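You operate a simulated robot arm through the tools that you are given. There is no shell and no other tool.

Carry out the task below with a simulated two-armed robot. There is one attempt and no reset: what you move stays moved.

TASK
Click the mouse, type the green tent card's code and press OK.

The check looks at the end state, three seconds after you hand in, the way a careful person would. Anything else that was tipped, shoved, dropped, spilled or broken makes it a failure.

THE ROBOT
Two 7-joint arms with two-finger grippers on one trunk that stands fixed in place. Base frame: the origin is at the foot of the trunk, x ahead of it, y to its left, z up. Lengths are in mm, angles in degrees, forces in N, time in s.
The left shoulder is at [108, 164, 898], the right one opposite. With the tool pointing down near the work surface each hand reaches from about 340 to 800 mm from the base axis, measured 20 degrees to its own side. Payload 2.45 kg a hand.
The tool frame of a hand sits at the grasp point between the pads (the TCP): z along the fingers, y along the line on which they close. The tips reach 26 mm beyond it. Largest opening 96 mm; the body of the gripper starts 69 mm behind the TCP.
Orientation is that of the tool frame in the base frame, as a unit quaternion [w, x, y, z]. With the fingers straight down and closing along the base's y, the tool's x points along the base's -x, its y along +y and its z along -z.

THE INTERFACE
- The arms move only by the tool move_arm. It takes "left_rows", "right_rows" or both (then of equal length, played together; a hand with none holds still); each is a list of rows, each an object (a shift or turn left out is 0, a gripper value left out holds the last) with "delta_pos": the shift along the tool's x, y, z in mm, a list of three; "delta_rot": the turn, a rotation vector about the tool's x, y, z in degrees, a list of three; "fingers": the gripper command, from -1 (fully open) to 1 (shut), values between in proportion. In form: [{"delta_pos": [dx, dy, dz], "delta_rot": [ax, ay, az], "fingers": fingers}, ...]. A call has 1 to 20 rows; each row is the pose to reach, as a shift and turn from the pose commanded when the call began, along the tool's axes at that moment. A row lasts 0.2 s, in which the tool goes at most 50 mm and 8.6 degrees; a call with a longer step from one row to the next is refused whole, and so is a gripper value outside its range. Where a pose cannot be reached the arm comes as near as it can. A force on the tool above 40 N (or 10 N above the force at the start of the call, whichever is more), or a blocked arm, ends the call early, and 0.2 s more pass. The fingers move at their own pace and stop on an object; they squeeze with about 40 N. The grip force told is the motor's: it shows also when the fingers shut on nothing. Time passes only in rows, and 0.2 s behind the last, so rows that repeat a pose let the fingers close. It gives the time, the measured TCP pose, the force on the tool (base axes), the opening and the grip force at its end, in the units of the frame above (readings bear some noise), with the torque about the TCP (base axes, N m) and any sound that the robot's microphone picked up.
- Cameras (640 x 400 px; columns grow to the right, rows downward): "scene" is now at [286.2, 71.5, 1348]; the picture's right is [0.87, -0.49, -0.00], its down [-0.37, -0.67, -0.65] and it looks along [0.31, 0.57, -0.76] (base axes); focal length 312 px, centre (320, 200). "left" rides on the left gripper at [82, -3, -98] in its tool frame; the picture's right is [0.04, 1.00, 0.00], its down [-0.73, 0.03, -0.68] and it looks along [-0.68, 0.03, 0.73] (tool axes); focal length 256 px, centre (320, 200). "right" rides on the right gripper at [82, 3, -98] in its tool frame; the picture's right is [-0.04, 1.00, 0.00], its down [-0.73, -0.03, -0.68] and it looks along [-0.68, -0.03, 0.73] (tool axes); focal length 256 px, centre (320, 200). There is no depth. A picture from a camera that has moved, and an enlarged one, comes with that camera's place and axes in the base frame and with its lens.
- capture(camera): a new picture of that camera. The clock stands still meanwhile.
- move_column(by): slides the trunk up (or, below 0, down) by that many mm; the arms and the scene camera ride with it, the base frame stays. It gives what a move gives, with no picture.
- turn_head(pan, tilt): turns the head with the scene camera to pan (to the left, within 120 degrees either way) and tilt (down, from -29 to 69), counted from straight ahead of the robot. It gives what a move gives.
- close_up(camera, box): a new picture of the part [left, top, right, bottom] of that camera's present view, enlarged. The clock stands still meanwhile.
- finish_job(): hands the job in; it is judged then, once.

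Nothing tells you positions but the pictures and the camera data. Unless the task says otherwise, let go and move clear before handing in.

The tools are called after ">>>" as a command line: name --argument value ..., lists and objects as JSON in quotes. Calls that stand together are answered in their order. move_arm: Moves the arms, as the interface text tells. Its arguments: {"type":"object","properties":{"left_rows":{"type":"array","items":{"type":"object","properties":{"delta_pos":{"type":"array","items":{"type":"number"}},"delta_rot":{"type":"array","items":{"type":"number"}},"fingers":{"type":"number"}}}},"right_rows":{"type":"array","items":{"type":"object","properties":{"delta_pos":{"type":"array","items":{"type":"number"}},"delta_rot":{"type":"array","items":{"type":"number"}},"fingers":{"type":"number"}}}}},"required":[]} The other tools are called the same way: move_column (by) slides the trunk up or down; turn_head (pan, tilt) turns the head that bears the scene camera; capture (camera) takes a picture; close_up (camera, box) takes an enlarged picture of a part of a camera's view; finish_job () hands the job in.

At the start:

```text
time_s: 0.0
left_position: [425.3, 458.2, 988.7]
left_tcp_rot: [-0.001, 0.0, 1.0, 0.0]
left_ft_force: [-0.3, -1.0, 0.0]
left_moment: [-0.01, 0.02, -0.01]
left_gripper_width: 96.1
left_grasp_force: 0.0
right_position: [446.9, 72.7, 962.3]
right_tcp_rot: [-0.001, 0.001, 1.0, 0.0]
right_ft_force: [0.8, -0.5, -1.1]
right_moment: [0.0, 0.05, 0.02]
right_gripper_width: 96.1
right_grasp_force: 0.0
trunk travel left (down, up): [-75.0, 492.0]
head pan, tilt: [61.0, 49.4]
```

scene: 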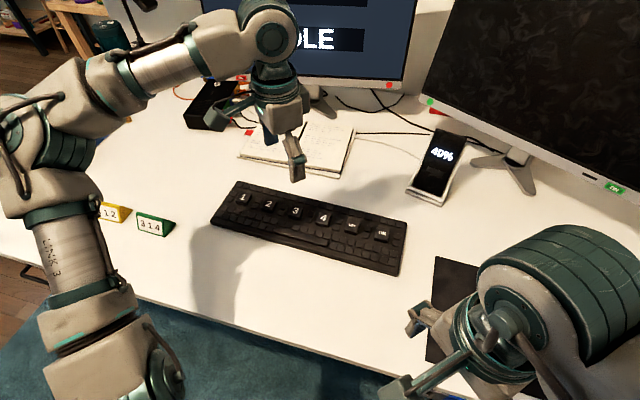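
right: 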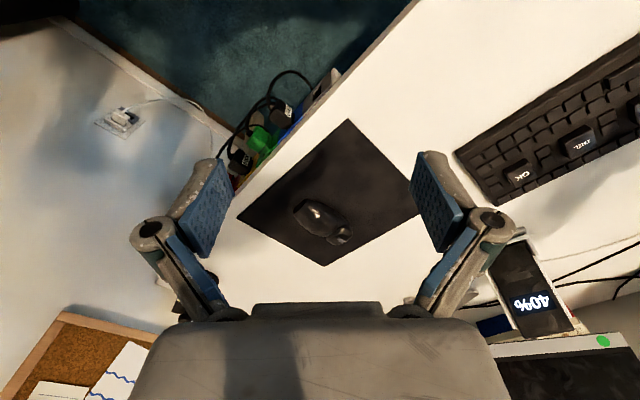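
left: 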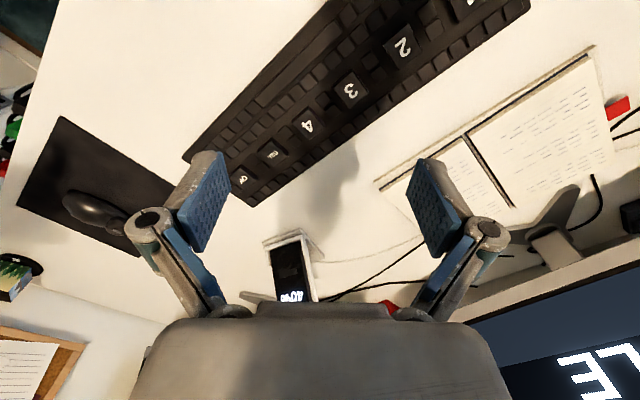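

I see a desk with a keyboard (keys 1-4, DEL, OK), a monitor that shows something like "IDLE", a green tent card that seems to read 314, and a mouse on a pad to the right. I will take enlarged pictures first to read everything exactly.

>>> close_up --camera "scene" --box '[80, 180, 200, 255]'

>>> close_up --camera "scene" --box '[200, 170, 420, 290]'

>>> close_up --camera "right" --box '[220, 110, 440, 270]'

>>> close_up --camera "scene" --box '[190, 0, 420, 130]'

```text
5.33 times, centred on (140, 218) of scene
camera zoom: at [286.2, 71.5, 1348.0], right [0.87, -0.49, 0.0], down [-0.37, -0.67, -0.65], along [0.31, 0.57, -0.76], focal length 1666 px, centre (1280, 107)
```

zoom: 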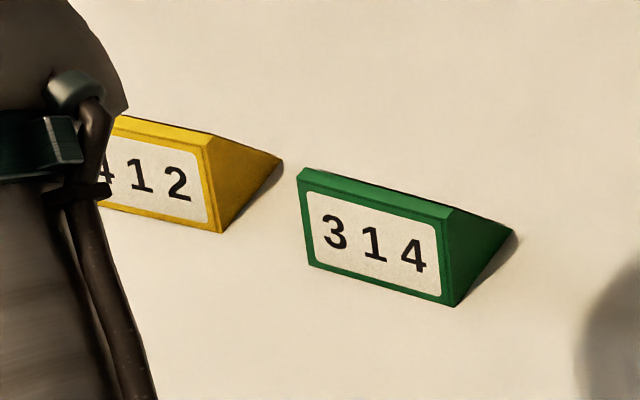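

```text
2.91 times, centred on (310, 230) of scene
camera zoom: at [286.2, 71.5, 1348.0], right [0.87, -0.49, 0.0], down [-0.37, -0.67, -0.65], along [0.31, 0.57, -0.76], focal length 909 px, centre (349, 113)
```

zoom: 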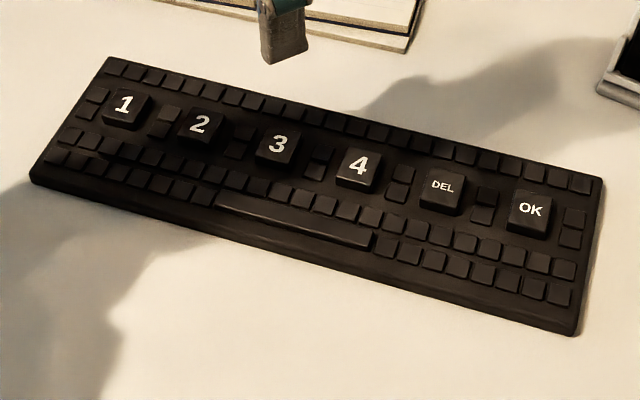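

```text
2.50 times, centred on (330, 190) of right
camera zoom: at [363.8, 76.1, 1062.1], right [0.04, 1.0, 0.0], down [0.73, -0.03, 0.68], along [0.68, -0.03, -0.74], focal length 640 px, centre (295, 225)
```

zoom: 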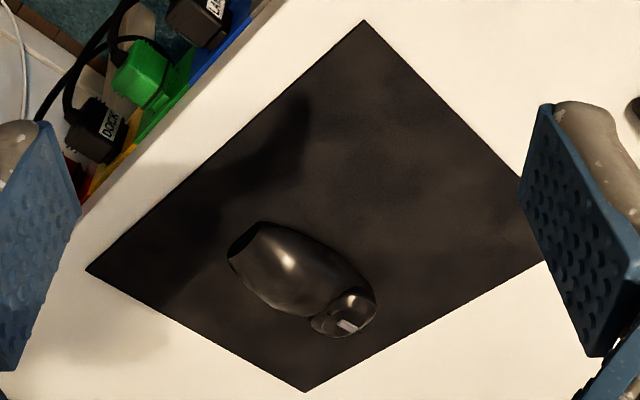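

```text
2.78 times, centred on (305, 65) of scene
camera zoom: at [286.2, 71.5, 1348.0], right [0.87, -0.49, 0.0], down [-0.37, -0.67, -0.65], along [0.31, 0.57, -0.76], focal length 869 px, centre (362, 576)
```

zoom: 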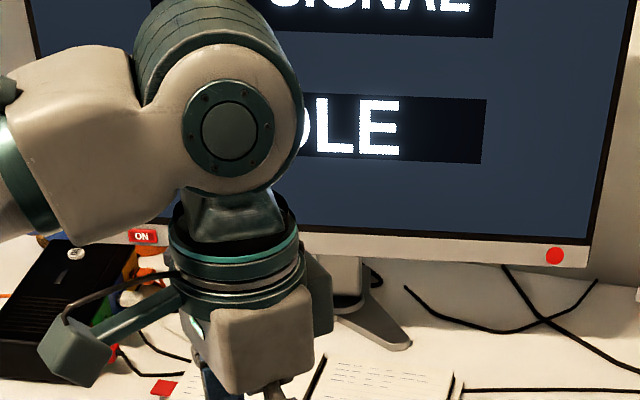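

The green card reads 314. The left monitor text is partly hidden by the arm, so I will turn the head to see the screens and the rest of the desk.

>>> turn_head --pan 50 --tilt 20

>>> capture --camera "scene"

>>> turn_head --pan 20 --tilt 50

>>> capture --camera "scene"

```text
time_s: 0.9
left_position: [420.4, 454.8, 992.3]
left_tcp_rot: [0.001, 0.0, 1.0, 0.001]
left_ft_force: [0.2, -0.1, -0.1]
left_moment: [0.0, -0.01, 0.02]
left_gripper_width: 96.0
left_grasp_force: 0.0
right_position: [442.2, 71.6, 965.3]
right_tcp_rot: [0.001, 0.0, 1.0, 0.001]
right_ft_force: [0.6, 1.1, 0.5]
right_moment: [-0.01, 0.03, -0.05]
right_gripper_width: 95.8
right_grasp_force: 0.0
trunk travel left (down, up): [-75.0, 492.0]
head pan, tilt: [50.0, 20.0]
```

```text
taken
camera scene: at [308.8, 75.2, 1392.6], right [0.77, -0.64, 0.0], down [-0.23, -0.27, -0.94], along [0.6, 0.72, -0.35], focal length 312 px, centre (320, 200)
```

scene: 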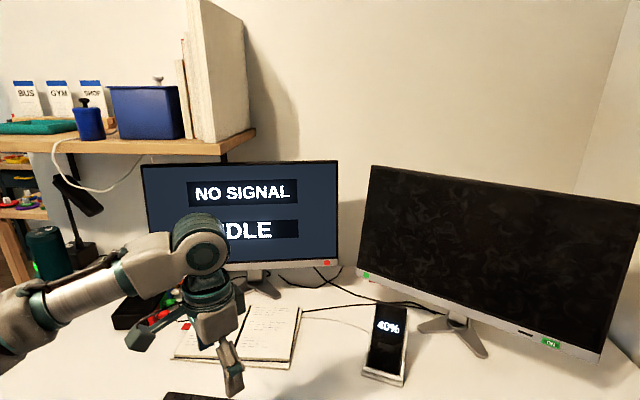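

```text
time_s: 1.9
left_position: [421.4, 455.3, 991.6]
left_tcp_rot: [0.001, 0.0, 1.0, 0.0]
left_ft_force: [-0.3, -0.2, -0.5]
left_moment: [-0.02, -0.01, 0.02]
left_gripper_width: 96.2
left_grasp_force: 0.1
right_position: [442.9, 70.1, 964.6]
right_tcp_rot: [0.001, 0.0, 1.0, 0.001]
right_ft_force: [-0.2, 0.1, 0.3]
right_moment: [0.0, 0.08, -0.01]
right_gripper_width: 96.2
right_grasp_force: 0.2
trunk travel left (down, up): [-75.0, 492.0]
head pan, tilt: [20.0, 50.0]
```

```text
taken
camera scene: at [320.9, 30.1, 1347.3], right [0.34, -0.94, 0.0], down [-0.72, -0.26, -0.64], along [0.6, 0.22, -0.77], focal length 312 px, centre (320, 200)
```

scene: 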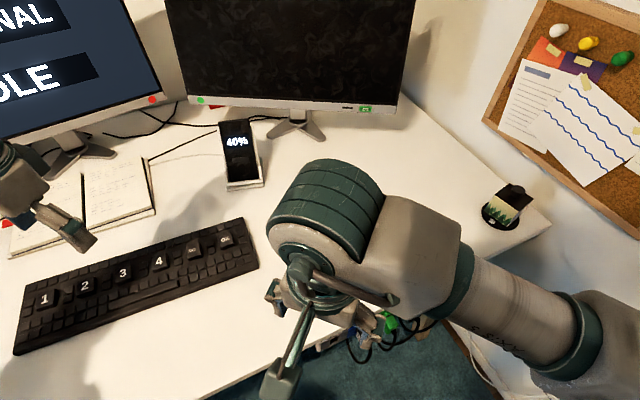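

The right monitor (green dot) is asleep and the left one (red dot) shows "NO SIGNAL / IDLE". By triangulation the keyboard keys lie at about z = 778 mm, with key 3 near (456, 496) and the mouse near (697, 78). I'll shut both grippers and bring the right hand over the mouse, staying high for a closer look.

>>> move_arm --right_rows '[{"delta_pos": [-40, 0, 5], "fingers": 1}, {"delta_pos": [-80, 0, 15], "fingers": 1}, {"delta_pos": [-120, 0, 25], "fingers": 1}, {"delta_pos": [-160, 0, 40], "fingers": 1}, {"delta_pos": [-190, 0, 50], "fingers": 1}, {"delta_pos": [-190, 0, 50], "fingers": 1}]' --left_rows '[{"fingers": 1}, {"fingers": 1}, {"fingers": 1}, {"fingers": 1}, {"fingers": 1}, {"fingers": 1}]'

>>> capture --camera "right"

>>> capture --camera "scene"

```text
time_s: 3.3
left_position: [421.5, 454.1, 991.6]
left_tcp_rot: [0.003, 0.0, 1.0, 0.001]
left_ft_force: [0.7, 0.2, 0.0]
left_moment: [-0.02, 0.03, -0.02]
left_gripper_width: 0.0
left_grasp_force: 28.4
right_position: [633.8, 70.4, 915.6]
right_tcp_rot: [0.002, 0.0, 1.0, 0.0]
right_ft_force: [-0.3, 0.0, -0.2]
right_moment: [0.0, -0.01, 0.01]
right_gripper_width: 0.0
right_grasp_force: 28.6
trunk travel left (down, up): [-75.0, 492.0]
head pan, tilt: [20.0, 50.0]
```

```text
taken
camera right: at [549.9, 74.5, 1014.7], right [0.04, 1.0, 0.0], down [0.73, -0.03, 0.68], along [0.68, -0.03, -0.73], focal length 256 px, centre (320, 200)
```

right: 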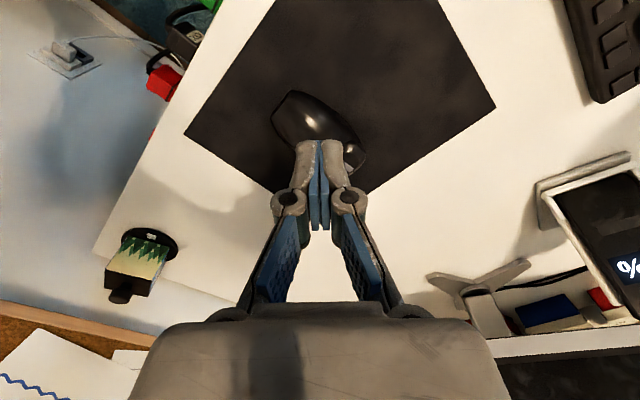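

```text
taken
camera scene: at [321.4, 30.6, 1347.1], right [0.34, -0.94, 0.0], down [-0.72, -0.26, -0.64], along [0.6, 0.22, -0.77], focal length 312 px, centre (320, 200)
```

scene: 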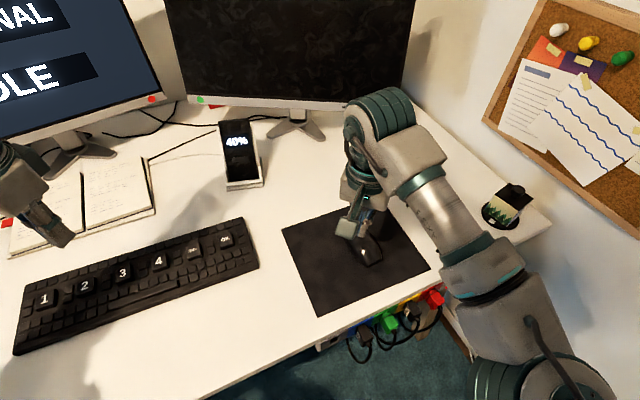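

The right hand is now almost over the mouse and hides its front. I'll shift it to the side so I can see the mouse buttons and take the mouse's position and heading.

>>> move_arm --right_rows '[{"delta_pos": [15, -35, 0]}, {"delta_pos": [30, -70, 10]}, {"delta_pos": [30, -90, 20]}, {"delta_pos": [30, -90, 20]}]'

>>> capture --camera "right"

>>> close_up --camera "scene" --box '[300, 190, 440, 280]'

```text
time_s: 4.3
left_position: [420.5, 458.9, 991.6]
left_tcp_rot: [0.002, 0.0, 1.0, -0.001]
left_ft_force: [0.5, -1.0, 0.5]
left_moment: [0.02, 0.0, 0.01]
left_gripper_width: 0.0
left_grasp_force: 28.5
right_position: [601.4, -17.7, 895.5]
right_tcp_rot: [0.001, 0.001, 1.0, 0.0]
right_ft_force: [0.1, 0.5, 0.3]
right_moment: [-0.02, -0.03, 0.0]
right_gripper_width: 0.0
right_grasp_force: 28.8
trunk travel left (down, up): [-75.0, 492.0]
head pan, tilt: [20.0, 50.0]
```

```text
taken
camera right: at [518.7, -13.5, 994.1], right [0.04, 1.0, 0.0], down [0.73, -0.03, 0.68], along [0.68, -0.03, -0.73], focal length 256 px, centre (320, 200)
```

right: 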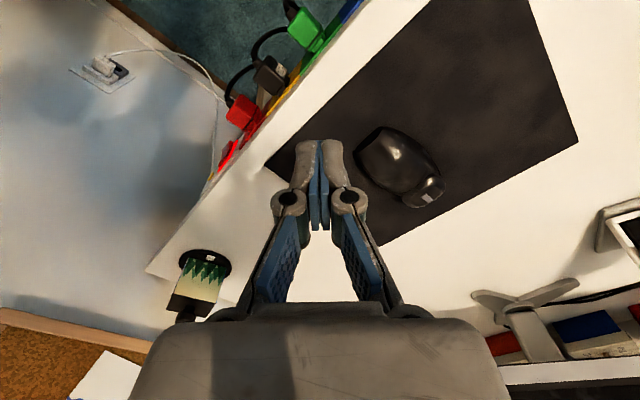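

```text
4.44 times, centred on (370, 235) of scene
camera zoom: at [321.3, 31.5, 1347.1], right [0.34, -0.94, 0.0], down [-0.72, -0.26, -0.64], along [0.6, 0.22, -0.77], focal length 1388 px, centre (98, 44)
```

zoom: 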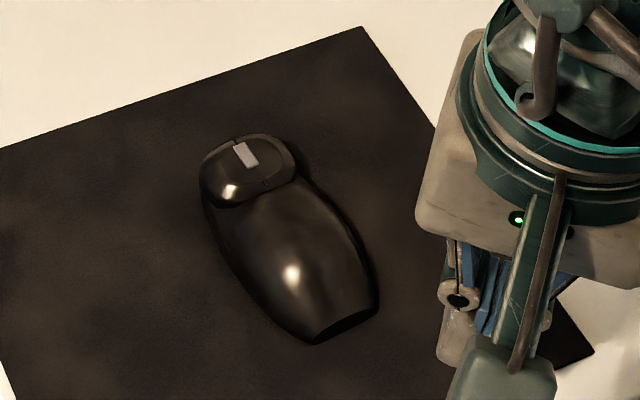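

Now the mouse is clear of the fingers: the wheel is at the front, with the left button to its left. I'll enlarge both views to pin down the button.

>>> close_up --camera "scene" --box '[340, 212, 388, 242]'

>>> close_up --camera "right" --box '[340, 115, 468, 215]'

```text
13.33 times, centred on (364, 227) of scene
camera zoom: at [321.3, 31.5, 1347.1], right [0.34, -0.94, 0.0], down [-0.72, -0.26, -0.64], along [0.6, 0.22, -0.77], focal length 4165 px, centre (-267, -160)
```

zoom: 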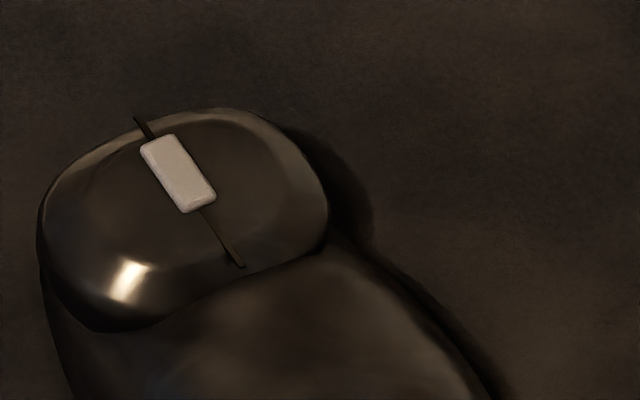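

```text
4.00 times, centred on (404, 165) of right
camera zoom: at [518.7, -13.5, 994.1], right [0.04, 1.0, 0.0], down [0.73, -0.03, 0.68], along [0.68, -0.03, -0.73], focal length 1024 px, centre (-16, 340)
```

zoom: 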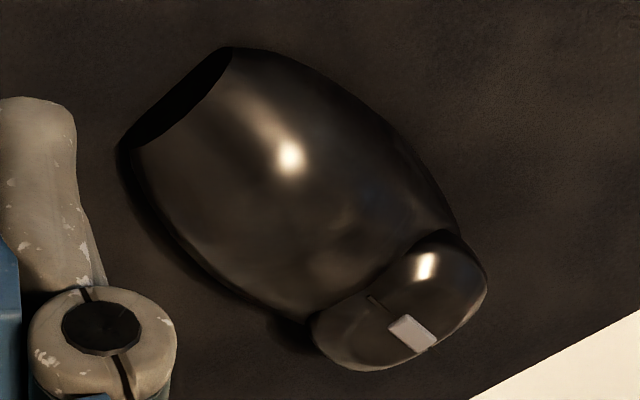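

The wheel triangulates to about (723, 100, 779), the mouse faces about (0.66, 0.75), and the left button is near (711, 107). I'll turn the right hand to line up with the mouse and bring the closed fingertips well above that button.

>>> move_arm --right_rows '[{"delta_pos": [-20, 20, 0], "delta_rot": [0, 0, -8.2]}, {"delta_pos": [-40, 42, 0], "delta_rot": [0, 0, -16.4]}, {"delta_pos": [-60, 64, 5], "delta_rot": [0, 0, -24.6]}, {"delta_pos": [-80, 86, 15], "delta_rot": [0, 0, -32.8]}, {"delta_pos": [-95, 108, 25], "delta_rot": [0, 0, -41]}, {"delta_pos": [-109, 124, 35], "delta_rot": [0, 0, -49]}, {"delta_pos": [-109, 124, 35], "delta_rot": [0, 0, -49]}]'

>>> capture --camera "right"

>>> close_up --camera "scene" --box '[320, 160, 448, 240]'

```text
time_s: 5.9
left_position: [420.1, 459.3, 991.8]
left_tcp_rot: [0.002, 0.0, 1.0, 0.0]
left_ft_force: [-0.5, -0.5, 0.0]
left_moment: [0.0, 0.03, -0.02]
left_gripper_width: 0.2
left_grasp_force: 28.3
right_position: [625.5, 43.3, 859.2]
right_tcp_rot: [0.001, -0.416, 0.909, -0.001]
right_ft_force: [0.0, 0.4, -0.7]
right_moment: [-0.01, 0.0, 0.02]
right_gripper_width: 0.0
right_grasp_force: 28.2
right hand out of reach, approached as far as the arm can: row 4, 5, 6, 7
trunk travel left (down, up): [-75.0, 492.0]
head pan, tilt: [20.0, 50.0]
```

```text
taken
camera right: at [568.0, -16.4, 958.2], right [-0.73, 0.68, 0.0], down [0.5, 0.54, 0.68], along [0.47, 0.49, -0.73], focal length 256 px, centre (320, 200)
```

right: 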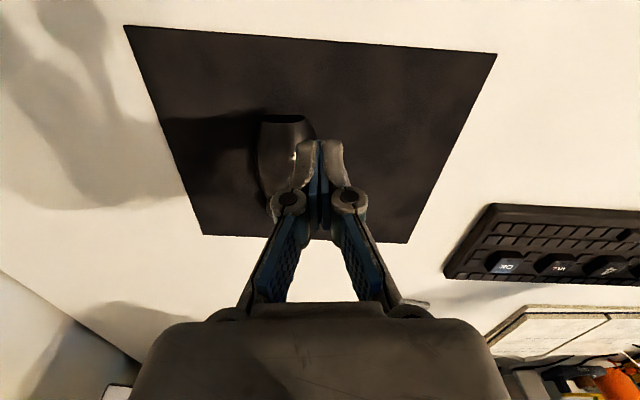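

```text
5.00 times, centred on (384, 200) of scene
camera zoom: at [320.7, 30.5, 1347.4], right [0.34, -0.94, 0.0], down [-0.72, -0.26, -0.64], along [0.6, 0.22, -0.77], focal length 1562 px, centre (0, 200)
```

zoom: 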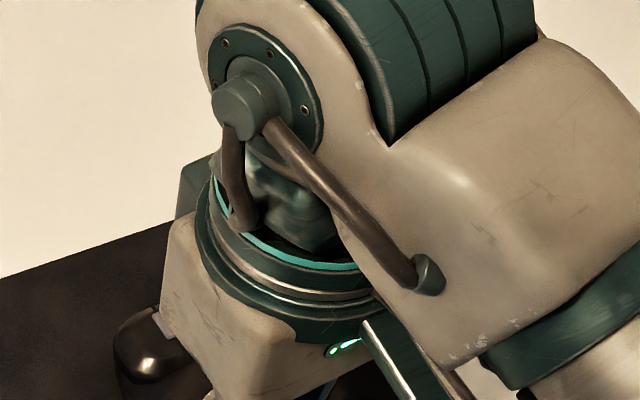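

The right arm can't reach that far across, so I'll draw it back out of the way to its own side. The left arm should reach both the mouse and the keyboard.

>>> move_arm --right_rows '[{"delta_pos": [20, 0, -30], "delta_rot": [0, 0, 6]}, {"delta_pos": [60, 0, -50], "delta_rot": [0, 0, 14]}, {"delta_pos": [105, 0, -60], "delta_rot": [0, 0, 22]}, {"delta_pos": [150, 0, -70], "delta_rot": [0, 0, 30]}, {"delta_pos": [195, 0, -80], "delta_rot": [0, 0, 38]}, {"delta_pos": [240, 0, -90], "delta_rot": [0, 0, 44]}, {"delta_pos": [285, 0, -100], "delta_rot": [0, 0, 49]}, {"delta_pos": [330, 0, -110], "delta_rot": [0, 0, 49]}]'

>>> capture --camera "scene"

```text
time_s: 7.7
left_position: [419.1, 455.1, 993.0]
left_tcp_rot: [0.003, 0.0, 1.0, 0.001]
left_ft_force: [-0.5, 0.0, -0.7]
left_moment: [0.02, 0.05, -0.03]
left_gripper_width: 0.2
left_grasp_force: 28.9
right_position: [407.3, -207.3, 968.1]
right_tcp_rot: [0.003, 0.0, 1.0, 0.001]
right_ft_force: [-1.1, 0.1, -0.3]
right_moment: [0.02, 0.01, 0.03]
right_gripper_width: 0.2
right_grasp_force: 27.5
trunk travel left (down, up): [-75.0, 492.0]
head pan, tilt: [20.0, 50.0]
```

```text
taken
camera scene: at [318.6, 26.2, 1348.0], right [0.34, -0.94, 0.0], down [-0.72, -0.26, -0.64], along [0.6, 0.22, -0.77], focal length 312 px, centre (320, 200)
```

scene: 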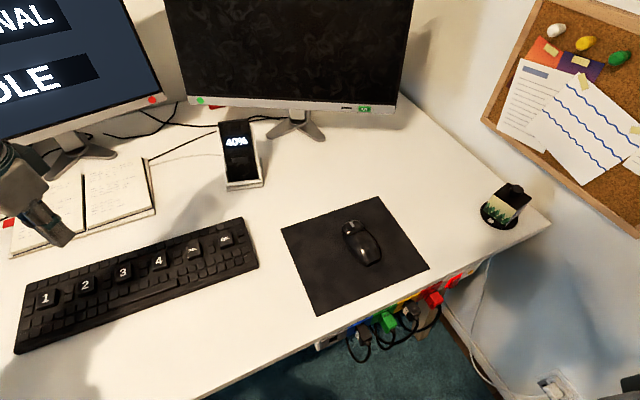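

The desk view is clear now and nothing has shifted. I'll bring the left hand across at a safe height towards the mouse, to a spot where its camera can see it.

>>> move_arm --left_rows '[{"delta_pos": [-20, -35, 0]}, {"delta_pos": [-40, -70, 0]}, {"delta_pos": [-60, -105, 5]}, {"delta_pos": [-80, -140, 10]}, {"delta_pos": [-100, -175, 15]}, {"delta_pos": [-120, -210, 20]}, {"delta_pos": [-140, -245, 30]}, {"delta_pos": [-160, -280, 40]}, {"delta_pos": [-180, -310, 50]}, {"delta_pos": [-200, -310, 60]}, {"delta_pos": [-200, -310, 60]}]'

>>> capture --camera "left"

>>> capture --camera "scene"

```text
time_s: 10.1
left_position: [588.9, 181.6, 925.3]
left_tcp_rot: [0.003, 0.001, 1.0, 0.001]
left_ft_force: [-0.6, -0.2, 0.1]
left_moment: [0.0, 0.04, -0.03]
left_gripper_width: 0.0
left_grasp_force: 28.5
left hand out of reach, approached as far as the arm can: row 8, 9, 10, 11
right_position: [408.0, -208.4, 967.9]
right_tcp_rot: [0.002, 0.0, 1.0, 0.0]
right_ft_force: [0.0, 0.2, -0.8]
right_moment: [0.02, -0.01, -0.02]
right_gripper_width: 0.2
right_grasp_force: 28.2
trunk travel left (down, up): [-75.0, 492.0]
head pan, tilt: [20.0, 50.0]
```

```text
taken
camera left: at [506.8, 177.9, 1023.8], right [-0.04, 1.0, 0.0], down [0.73, 0.03, 0.68], along [0.68, 0.03, -0.73], focal length 256 px, centre (320, 200)
```

left: 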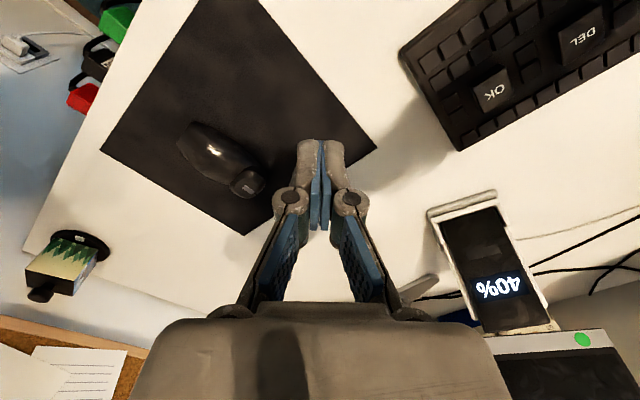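

```text
taken
camera scene: at [321.2, 25.6, 1347.4], right [0.34, -0.94, 0.0], down [-0.72, -0.26, -0.64], along [0.6, 0.22, -0.77], focal length 312 px, centre (320, 200)
```

scene: 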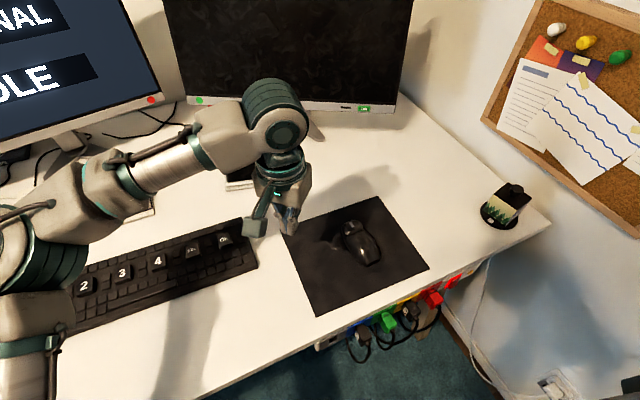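

The left arm stopped early at about (589, 182) although the distance is moderate, which looks like a wrist limit at this hand angle. I'll try turning the left hand to line up with the mouse while moving on towards it.

>>> move_arm --left_rows '[{"delta_pos": [0, 0, 0], "delta_rot": [0, 0, 8]}, {"delta_pos": [0, 0, 0], "delta_rot": [0, 0, 16]}, {"delta_pos": [0, 0, 0], "delta_rot": [0, 0, 24]}, {"delta_pos": [-20, -15, 0], "delta_rot": [0, 0, 32]}, {"delta_pos": [-40, -30, 0], "delta_rot": [0, 0, 41]}, {"delta_pos": [-70, -50, 0], "delta_rot": [0, 0, 41]}, {"delta_pos": [-70, -50, 0], "delta_rot": [0, 0, 41]}]'

>>> capture --camera "scene"

>>> capture --camera "left"

```text
refused: row 5 steps farther than a row can; nothing moved
```

```text
taken
camera scene: at [321.2, 25.6, 1347.4], right [0.34, -0.94, 0.0], down [-0.72, -0.26, -0.64], along [0.6, 0.22, -0.77], focal length 312 px, centre (320, 200)
```

scene: 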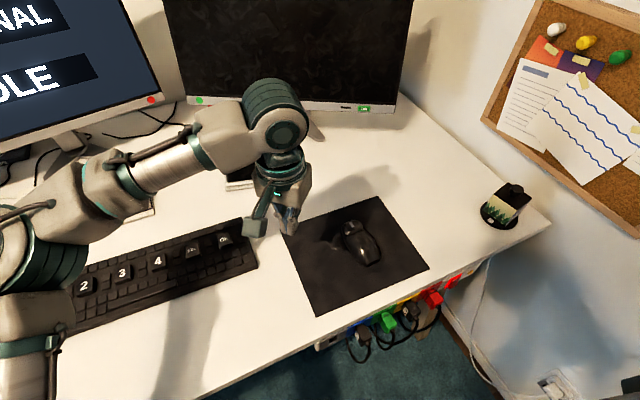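

```text
taken
camera left: at [506.8, 177.9, 1023.8], right [-0.04, 1.0, 0.0], down [0.73, 0.03, 0.68], along [0.68, 0.03, -0.73], focal length 256 px, centre (320, 200)
```

left: 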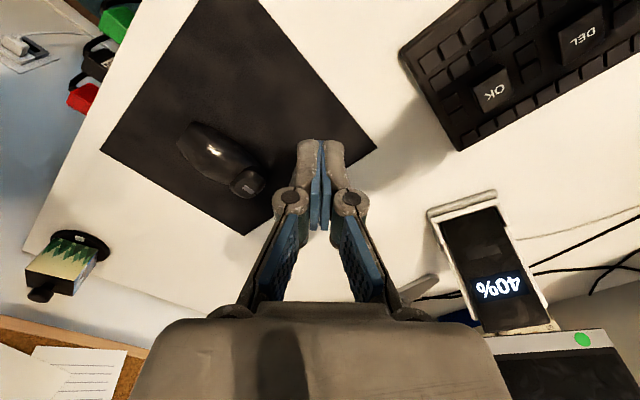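

One row turned slightly too far (9 degrees), so the call was refused and nothing moved. I'll send it again with even turns.

>>> move_arm --left_rows '[{"delta_pos": [0, 0, 0], "delta_rot": [0, 0, 8]}, {"delta_pos": [0, 0, 0], "delta_rot": [0, 0, 16]}, {"delta_pos": [0, 0, 0], "delta_rot": [0, 0, 24]}, {"delta_pos": [-20, -15, 0], "delta_rot": [0, 0, 32]}, {"delta_pos": [-40, -30, 0], "delta_rot": [0, 0, 40]}, {"delta_pos": [-70, -50, 0], "delta_rot": [0, 0, 41]}, {"delta_pos": [-70, -50, 0], "delta_rot": [0, 0, 41]}]'

>>> capture --camera "scene"

>>> capture --camera "left"

```text
time_s: 11.7
left_position: [603.8, 188.2, 911.8]
left_tcp_rot: [0.001, 0.35, 0.937, 0.001]
left_ft_force: [-0.1, 0.8, -0.2]
left_moment: [-0.01, -0.03, 0.06]
left_gripper_width: 0.1
left_grasp_force: 28.8
left hand out of reach, approached as far as the arm can: row 4, 5, 6, 7
right_position: [409.5, -208.3, 967.0]
right_tcp_rot: [0.002, 0.0, 1.0, 0.001]
right_ft_force: [-0.6, -1.1, -0.3]
right_moment: [0.01, -0.03, 0.0]
right_gripper_width: 0.0
right_grasp_force: 28.7
trunk travel left (down, up): [-75.0, 492.0]
head pan, tilt: [20.0, 50.0]
```

```text
taken
camera scene: at [321.8, 25.6, 1347.1], right [0.34, -0.94, 0.0], down [-0.72, -0.26, -0.64], along [0.6, 0.22, -0.77], focal length 312 px, centre (320, 200)
```

scene: 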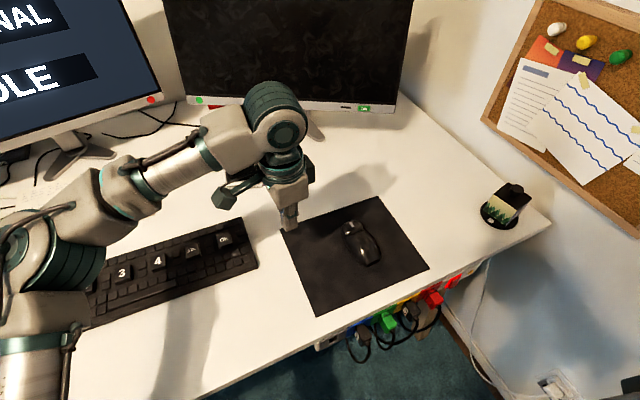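

```text
taken
camera left: at [540.0, 240.1, 1010.6], right [0.63, 0.78, 0.0], down [0.57, -0.46, 0.68], along [0.53, -0.42, -0.73], focal length 256 px, centre (320, 200)
```

left: 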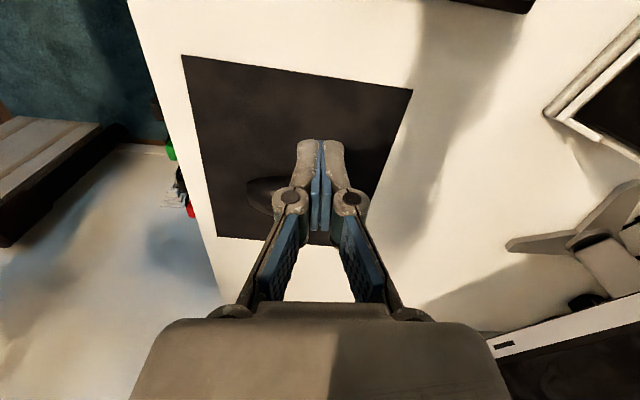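

The left arm swings its elbow far out and locks up near (604, 188). I'll draw the hand back near the trunk so the elbow can fold in, then reach forward again.

>>> move_arm --left_rows '[{"delta_pos": [24, -28, -8]}, {"delta_pos": [48, -56, -16]}, {"delta_pos": [72, -84, -24]}, {"delta_pos": [96, -112, -32]}, {"delta_pos": [120, -142, -38]}, {"delta_pos": [120, -142, -38]}]'

>>> capture --camera "scene"

```text
time_s: 13.1
left_position: [420.7, 160.5, 950.5]
left_tcp_rot: [0.0, 0.35, 0.937, 0.001]
left_ft_force: [0.1, -0.2, 0.1]
left_moment: [-0.03, 0.04, -0.02]
left_gripper_width: 0.2
left_grasp_force: 28.5
right_position: [409.7, -210.2, 965.8]
right_tcp_rot: [0.002, 0.0, 1.0, 0.002]
right_ft_force: [-0.5, 0.3, 0.1]
right_moment: [-0.03, 0.05, 0.01]
right_gripper_width: 0.0
right_grasp_force: 28.1
trunk travel left (down, up): [-75.0, 492.0]
head pan, tilt: [20.0, 50.0]
```

```text
taken
camera scene: at [321.9, 25.5, 1346.8], right [0.34, -0.94, 0.0], down [-0.72, -0.26, -0.64], along [0.6, 0.22, -0.77], focal length 312 px, centre (320, 200)
```

scene: 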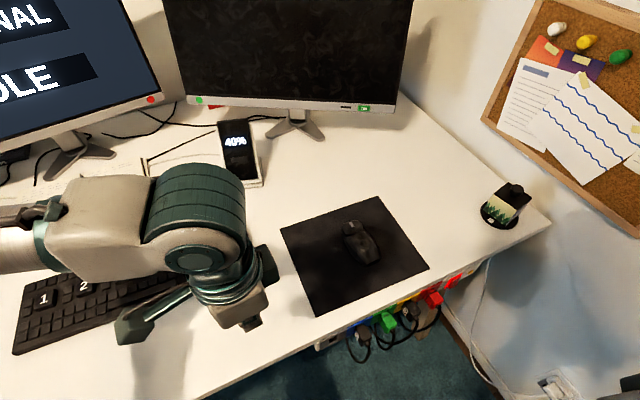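

The left hand reached the close position near (421, 160, 950). I'll go a little further inward and then reach forward to the mouse.

>>> move_arm --left_rows '[{"delta_pos": [-27, -23, 0]}, {"delta_pos": [-53, -46, 0]}, {"delta_pos": [-82, -16, 3]}, {"delta_pos": [-111, 15, 6]}, {"delta_pos": [-140, 45, 9]}, {"delta_pos": [-170, 76, 12]}, {"delta_pos": [-199, 106, 15]}, {"delta_pos": [-199, 106, 15]}]'

>>> capture --camera "scene"

>>> capture --camera "left"

```text
time_s: 14.9
left_position: [587.0, 177.1, 921.7]
left_tcp_rot: [0.001, 0.35, 0.937, 0.001]
left_ft_force: [1.0, 1.1, 0.8]
left_moment: [-0.01, -0.01, -0.01]
left_gripper_width: 0.0
left_grasp_force: 28.7
left hand out of reach, approached as far as the arm can: row 2, 3, 4, 5, 6, 7, 8
right_position: [409.4, -207.2, 966.6]
right_tcp_rot: [0.002, 0.001, 1.0, 0.001]
right_ft_force: [0.0, 0.2, -0.2]
right_moment: [-0.01, 0.03, 0.02]
right_gripper_width: 0.0
right_grasp_force: 29.2
trunk travel left (down, up): [-75.0, 492.0]
head pan, tilt: [20.0, 50.0]
```

```text
taken
camera scene: at [322.5, 27.1, 1346.8], right [0.34, -0.94, 0.0], down [-0.72, -0.26, -0.64], along [0.6, 0.22, -0.77], focal length 312 px, centre (320, 200)
```

scene: 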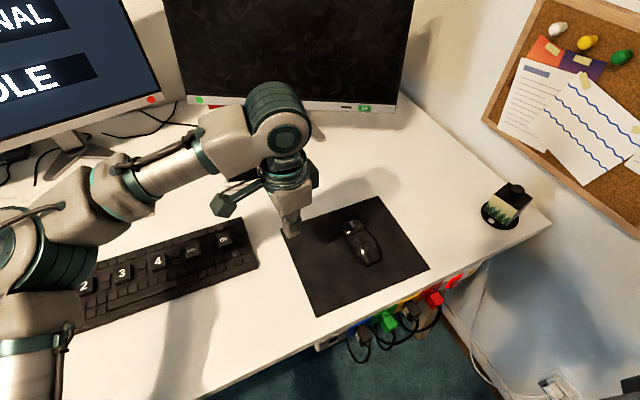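

```text
taken
camera left: at [522.3, 228.4, 1021.4], right [0.62, 0.78, 0.0], down [0.57, -0.46, 0.68], along [0.53, -0.42, -0.73], focal length 256 px, centre (320, 200)
```

left: 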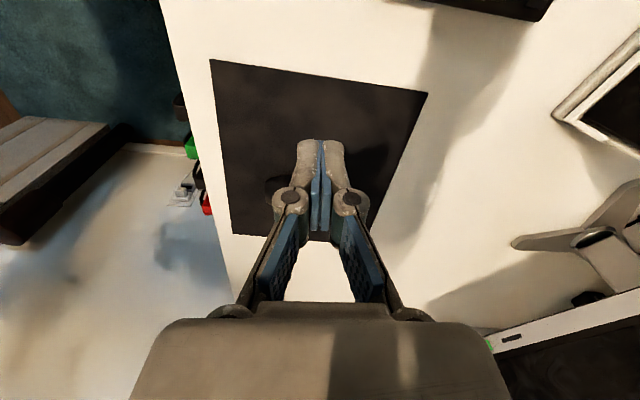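

The left arm can't come further inward than about y = 160 in any pose, so it stays for the keyboard. I'll move it back above the keyboard at a safe height, then use the right arm with its fingers tilted forward, which gains the reach to the mouse.

>>> move_arm --left_rows '[{"delta_pos": [38, 16, -10]}, {"delta_pos": [76, 32, -20]}, {"delta_pos": [115, 48, -30]}, {"delta_pos": [154, 65, -30]}, {"delta_pos": [193, 82, -30]}, {"delta_pos": [232, 99, -30]}, {"delta_pos": [271, 116, -30]}, {"delta_pos": [310, 132, -30]}, {"delta_pos": [310, 132, -30]}]'

>>> capture --camera "left"

>>> capture --camera "scene"

```text
time_s: 16.9
left_position: [438.4, 481.7, 952.8]
left_tcp_rot: [0.001, 0.35, 0.937, 0.002]
left_ft_force: [0.2, -0.2, -0.1]
left_moment: [0.02, 0.0, 0.01]
left_gripper_width: 0.1
left_grasp_force: 28.3
right_position: [409.3, -208.1, 966.5]
right_tcp_rot: [0.001, 0.001, 1.0, 0.001]
right_ft_force: [-0.9, 0.2, 0.2]
right_moment: [0.0, 0.02, -0.02]
right_gripper_width: 0.0
right_grasp_force: 28.1
trunk travel left (down, up): [-75.0, 492.0]
head pan, tilt: [20.0, 50.0]
```

```text
taken
camera left: at [374.3, 531.7, 1051.1], right [0.63, 0.78, 0.0], down [0.57, -0.46, 0.68], along [0.53, -0.42, -0.73], focal length 256 px, centre (320, 200)
```

left: 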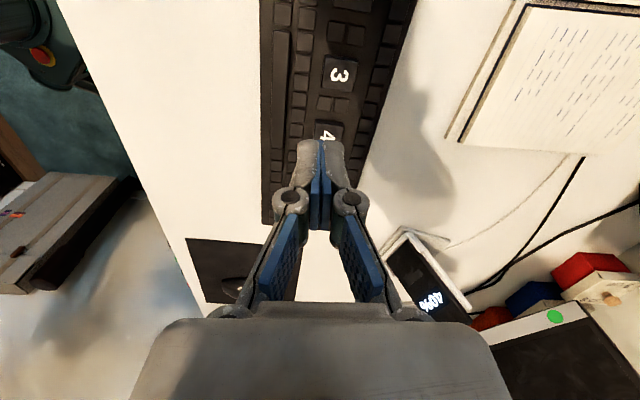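

```text
taken
camera scene: at [321.0, 27.9, 1347.1], right [0.34, -0.94, 0.0], down [-0.72, -0.26, -0.64], along [0.6, 0.22, -0.77], focal length 312 px, centre (320, 200)
```

scene: 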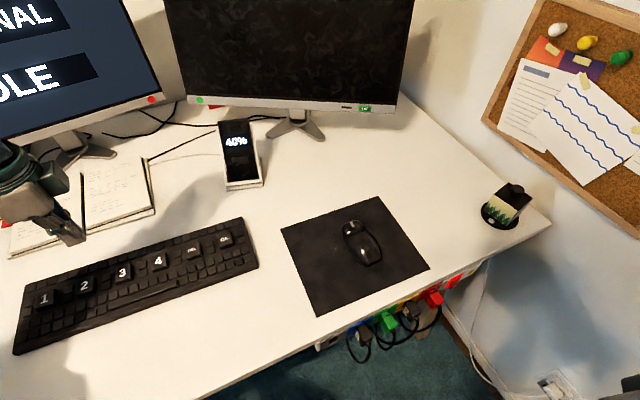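

The left hand is parked over the keyboard and its fingers happen to line up with the key rows. Now I'll bring the right hand forward with a 25-degree forward tilt to hover above the left mouse button.

>>> move_arm --right_rows '[{"delta_pos": [-30, 32, 5], "delta_rot": [0, -3, 0]}, {"delta_pos": [-60, 64, 10], "delta_rot": [0, -6, 0]}, {"delta_pos": [-90, 96, 15], "delta_rot": [0, -9, 0]}, {"delta_pos": [-120, 128, 20], "delta_rot": [0, -12, 0]}, {"delta_pos": [-150, 160, 25], "delta_rot": [0, -15, 0]}, {"delta_pos": [-180, 192, 35], "delta_rot": [0, -18, 0]}, {"delta_pos": [-210, 224, 45], "delta_rot": [0, -21, 0]}, {"delta_pos": [-240, 256, 55], "delta_rot": [0, -25, 0]}, {"delta_pos": [-270, 286, 65], "delta_rot": [0, -25, 0]}, {"delta_pos": [-297, 314, 75], "delta_rot": [0, -25, 0]}, {"delta_pos": [-297, 314, 75], "delta_rot": [0, -25, 0]}]'

>>> capture --camera "right"

>>> capture --camera "scene"

```text
time_s: 19.3
left_position: [438.1, 481.7, 953.5]
left_tcp_rot: [0.002, 0.35, 0.937, 0.001]
left_ft_force: [0.0, -0.3, 0.0]
left_moment: [-0.01, 0.01, -0.02]
left_gripper_width: 0.0
left_grasp_force: 28.1
right_position: [705.8, 105.8, 894.8]
right_tcp_rot: [0.218, 0.0, 0.976, 0.0]
right_ft_force: [-0.2, -0.1, -0.6]
right_moment: [0.02, -0.01, 0.01]
right_gripper_width: 0.0
right_grasp_force: 28.2
trunk travel left (down, up): [-75.0, 492.0]
head pan, tilt: [20.0, 50.0]
```

```text
taken
camera right: at [588.3, 110.9, 949.8], right [0.04, 1.0, 0.02], down [0.37, -0.03, 0.93], along [0.93, -0.03, -0.37], focal length 256 px, centre (320, 200)
```

right: 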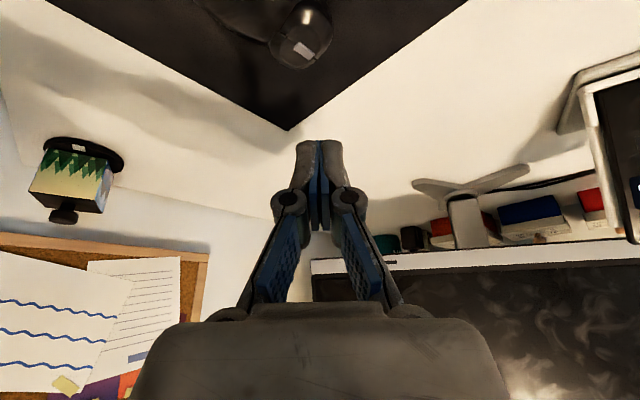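

```text
taken
camera scene: at [321.6, 32.0, 1347.0], right [0.34, -0.94, 0.0], down [-0.72, -0.27, -0.64], along [0.6, 0.22, -0.77], focal length 312 px, centre (320, 200)
```

scene: 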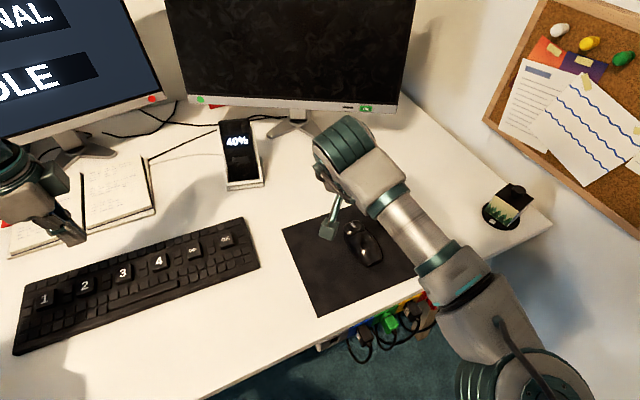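

The tilted right hand reached (706, 106, 895) and its camera now sees the front of the mouse with the wheel. I'll enlarge this to fix the left button relative to the fingertip.

>>> close_up --camera "right" --box '[224, 0, 384, 100]'

>>> close_up --camera "scene" --box '[316, 190, 412, 250]'

```text
4.00 times, centred on (304, 50) of right
camera zoom: at [588.3, 110.9, 949.8], right [0.04, 1.0, 0.02], down [0.37, -0.03, 0.93], along [0.93, -0.03, -0.37], focal length 1024 px, centre (384, 800)
```

zoom: 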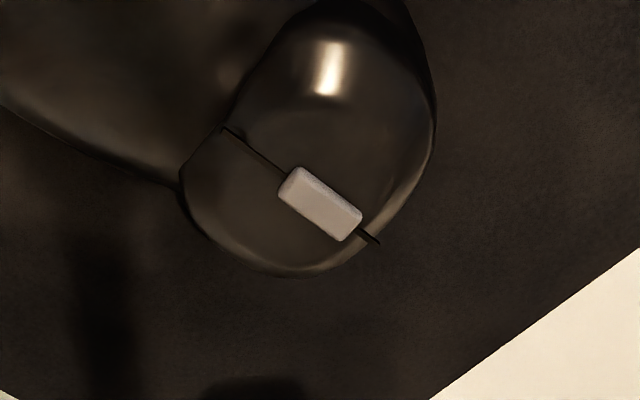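

```text
6.67 times, centred on (364, 220) of scene
camera zoom: at [321.6, 32.0, 1347.0], right [0.34, -0.94, 0.0], down [-0.72, -0.27, -0.64], along [0.6, 0.22, -0.77], focal length 2082 px, centre (27, 67)
```

zoom: 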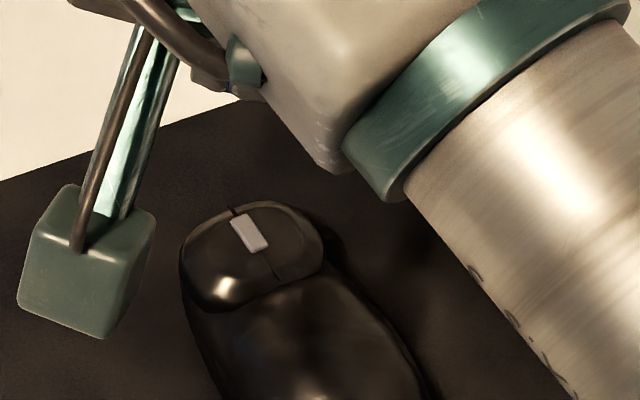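

The left button centre lies about 5 mm ahead, 4 mm right and 120 mm below the tool point. I'll line up and come down to roughly 12 mm above it.

>>> move_arm --right_rows '[{"delta_pos": [10, -1, 25]}, {"delta_pos": [20, -3, 50]}, {"delta_pos": [30.2, -4, 74.2]}, {"delta_pos": [30.2, -4, 74.2]}]'

>>> capture --camera "right"

>>> close_up --camera "scene" --box '[316, 190, 412, 250]'

```text
time_s: 20.3
left_position: [438.4, 481.4, 953.9]
left_tcp_rot: [0.002, 0.35, 0.937, 0.001]
left_ft_force: [0.6, 0.4, 0.0]
left_moment: [-0.01, 0.01, -0.05]
left_gripper_width: 0.0
left_grasp_force: 28.4
right_position: [709.8, 103.1, 814.8]
right_tcp_rot: [0.218, -0.001, 0.976, 0.001]
right_ft_force: [0.4, 0.4, 0.0]
right_moment: [-0.01, 0.0, 0.03]
right_gripper_width: 0.0
right_grasp_force: 28.1
trunk travel left (down, up): [-75.0, 492.0]
head pan, tilt: [20.0, 50.0]
```

```text
taken
camera right: at [592.4, 106.3, 869.9], right [0.04, 1.0, 0.02], down [0.37, -0.03, 0.93], along [0.93, -0.03, -0.38], focal length 256 px, centre (320, 200)
```

right: 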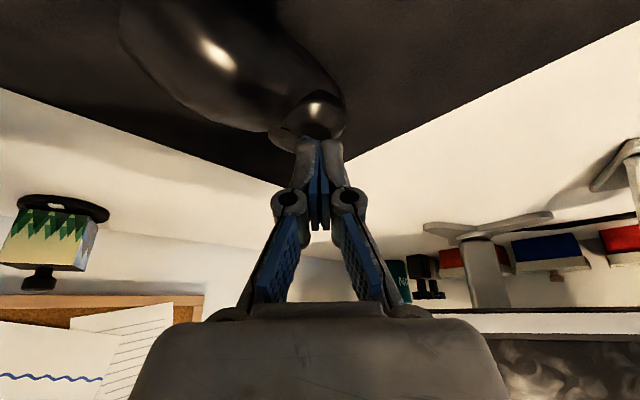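

```text
6.67 times, centred on (364, 220) of scene
camera zoom: at [321.5, 30.9, 1347.1], right [0.34, -0.94, 0.0], down [-0.72, -0.26, -0.64], along [0.6, 0.22, -0.77], focal length 2082 px, centre (27, 67)
```

zoom: 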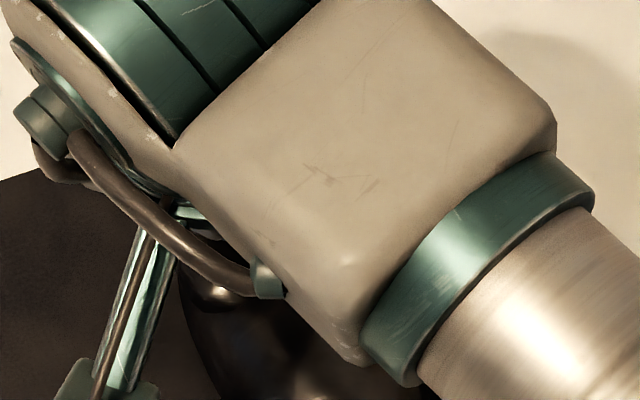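

>>> close_up --camera "right" --box '[240, 70, 400, 170]'

>>> close_up --camera "left" --box '[160, 200, 320, 300]'

```text
4.00 times, centred on (320, 120) of right
camera zoom: at [592.4, 106.3, 869.9], right [0.04, 1.0, 0.02], down [0.37, -0.03, 0.93], along [0.93, -0.03, -0.38], focal length 1024 px, centre (320, 520)
```

zoom: 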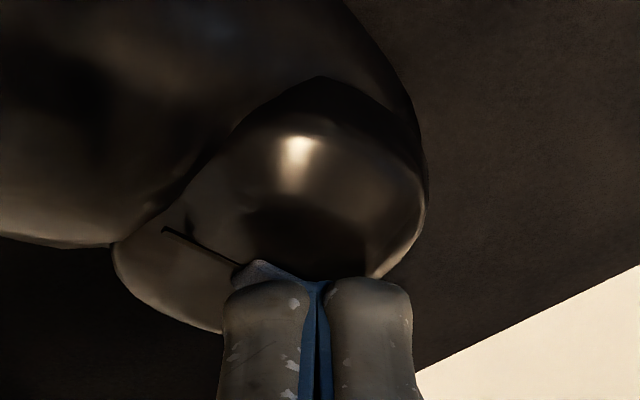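

```text
4.00 times, centred on (240, 250) of left
camera zoom: at [373.8, 531.9, 1051.4], right [0.63, 0.78, 0.0], down [0.57, -0.46, 0.68], along [0.53, -0.42, -0.73], focal length 1024 px, centre (640, 0)
```

zoom: 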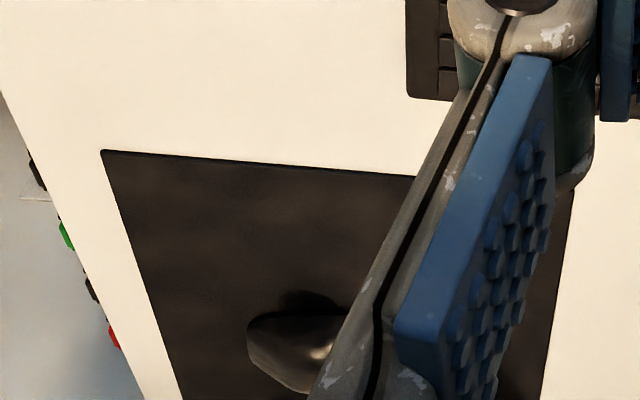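

The fingertips are about 12 mm above the left button, but the wheel sits just in front of them and could catch. I'll tilt another 10 degrees and shift slightly back and left so only the button is touched.

>>> move_arm --right_rows '[{"delta_pos": [3.6, 2, -1.7], "delta_rot": [0, -5, 0]}, {"delta_pos": [7.2, 4, -3.4], "delta_rot": [0, -10, 0]}, {"delta_pos": [7.2, 4, -3.4], "delta_rot": [0, -10, 0]}]'

>>> close_up --camera "right" --box '[240, 70, 400, 170]'

```text
time_s: 21.1
left_position: [437.9, 479.9, 952.5]
left_tcp_rot: [0.001, 0.35, 0.937, 0.002]
left_ft_force: [0.3, -0.5, 0.0]
left_moment: [0.02, -0.01, 0.0]
left_gripper_width: 0.3
left_grasp_force: 28.3
right_position: [701.1, 106.9, 814.1]
right_tcp_rot: [0.302, 0.0, 0.953, 0.001]
right_ft_force: [-1.1, -0.2, -0.4]
right_moment: [-0.02, 0.0, -0.01]
right_gripper_width: 0.0
right_grasp_force: 28.1
trunk travel left (down, up): [-75.0, 492.0]
head pan, tilt: [20.0, 50.0]
```

```text
4.00 times, centred on (320, 120) of right
camera zoom: at [577.0, 110.2, 848.8], right [0.03, 1.0, 0.02], down [0.21, -0.03, 0.98], along [0.98, -0.03, -0.21], focal length 1024 px, centre (320, 520)
```

zoom: 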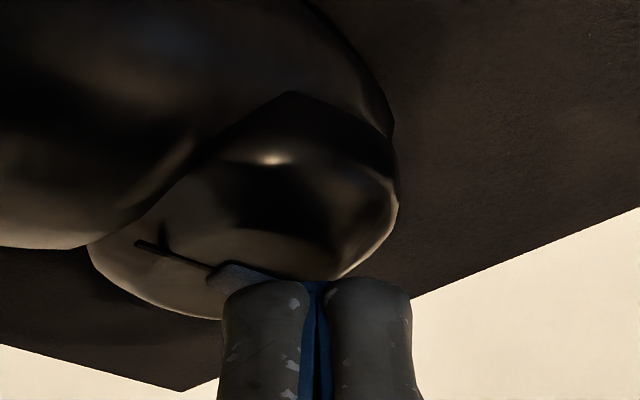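

The fingertip edge is now directly above the middle of the left button with clearance to the wheel. I'll lower it straight down in small steps and watch the force.

>>> move_arm --right_rows '[{"delta_pos": [1.7, 0, 2.5]}, {"delta_pos": [3.4, 0, 4.9]}, {"delta_pos": [4.6, 0, 6.6]}]'

>>> close_up --camera "right" --box '[240, 70, 400, 170]'

```text
time_s: 21.9
left_position: [439.1, 480.8, 952.6]
left_tcp_rot: [0.001, 0.35, 0.937, 0.002]
left_ft_force: [0.0, 0.0, -0.1]
left_moment: [-0.03, -0.01, -0.01]
left_gripper_width: 0.0
left_grasp_force: 28.2
right_position: [702.5, 106.8, 805.7]
right_tcp_rot: [0.302, 0.0, 0.953, 0.0]
right_ft_force: [-0.7, -0.9, 1.4]
right_moment: [0.02, -0.01, 0.0]
right_gripper_width: 6.0
right_grasp_force: 28.6
trunk travel left (down, up): [-75.0, 492.0]
head pan, tilt: [20.0, 50.0]
heard: click
```

```text
4.00 times, centred on (320, 120) of right
camera zoom: at [577.0, 110.1, 841.0], right [0.03, 1.0, 0.02], down [0.21, -0.03, 0.98], along [0.98, -0.03, -0.21], focal length 1024 px, centre (320, 520)
```

zoom: 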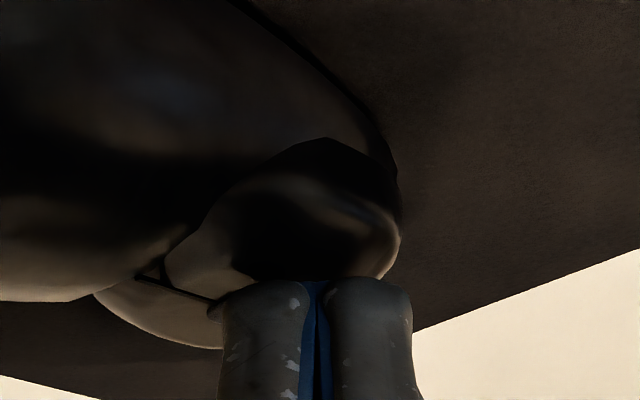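

A click was heard and the left half of the plate visibly dipped. I'll lift straight off to release it, then look at the mouse and the screen.

>>> move_arm --right_rows '[{"delta_pos": [-2.9, 0, -4.1]}, {"delta_pos": [-8.6, 0, -12.3]}, {"delta_pos": [-22.9, 0, -32.8]}, {"delta_pos": [-40, 0, -57]}, {"delta_pos": [-40, 0, -57]}]'

>>> capture --camera "scene"

>>> capture --camera "right"

```text
time_s: 23.1
left_position: [438.1, 480.5, 952.1]
left_tcp_rot: [0.001, 0.35, 0.937, 0.0]
left_ft_force: [0.5, 0.8, -0.3]
left_moment: [-0.01, 0.01, 0.02]
left_gripper_width: 0.0
left_grasp_force: 28.6
right_position: [702.4, 106.6, 874.7]
right_tcp_rot: [0.301, -0.001, 0.954, 0.001]
right_ft_force: [0.3, 0.3, 0.7]
right_moment: [0.02, 0.0, 0.02]
right_gripper_width: 0.0
right_grasp_force: 28.6
trunk travel left (down, up): [-75.0, 492.0]
head pan, tilt: [20.0, 50.0]
```

```text
taken
camera scene: at [322.3, 30.9, 1346.7], right [0.34, -0.94, 0.0], down [-0.72, -0.26, -0.64], along [0.6, 0.22, -0.77], focal length 312 px, centre (320, 200)
```

scene: 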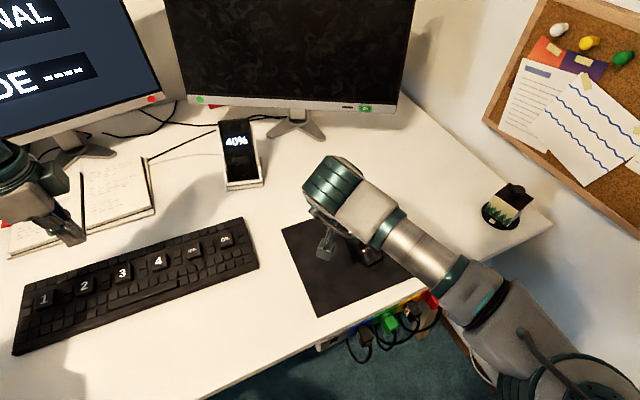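

```text
taken
camera right: at [577.1, 110.2, 910.4], right [0.03, 1.0, 0.02], down [0.21, -0.03, 0.98], along [0.98, -0.03, -0.21], focal length 256 px, centre (320, 200)
```

right: 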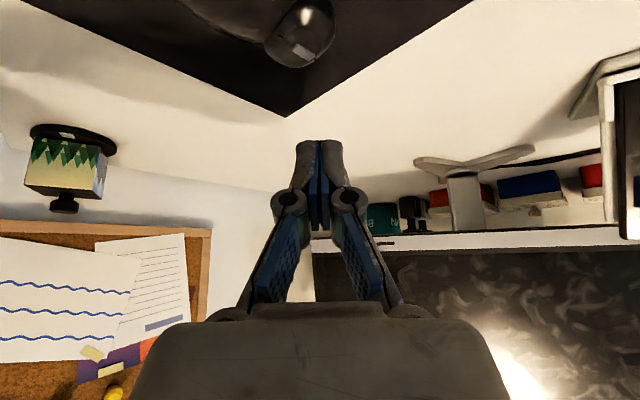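

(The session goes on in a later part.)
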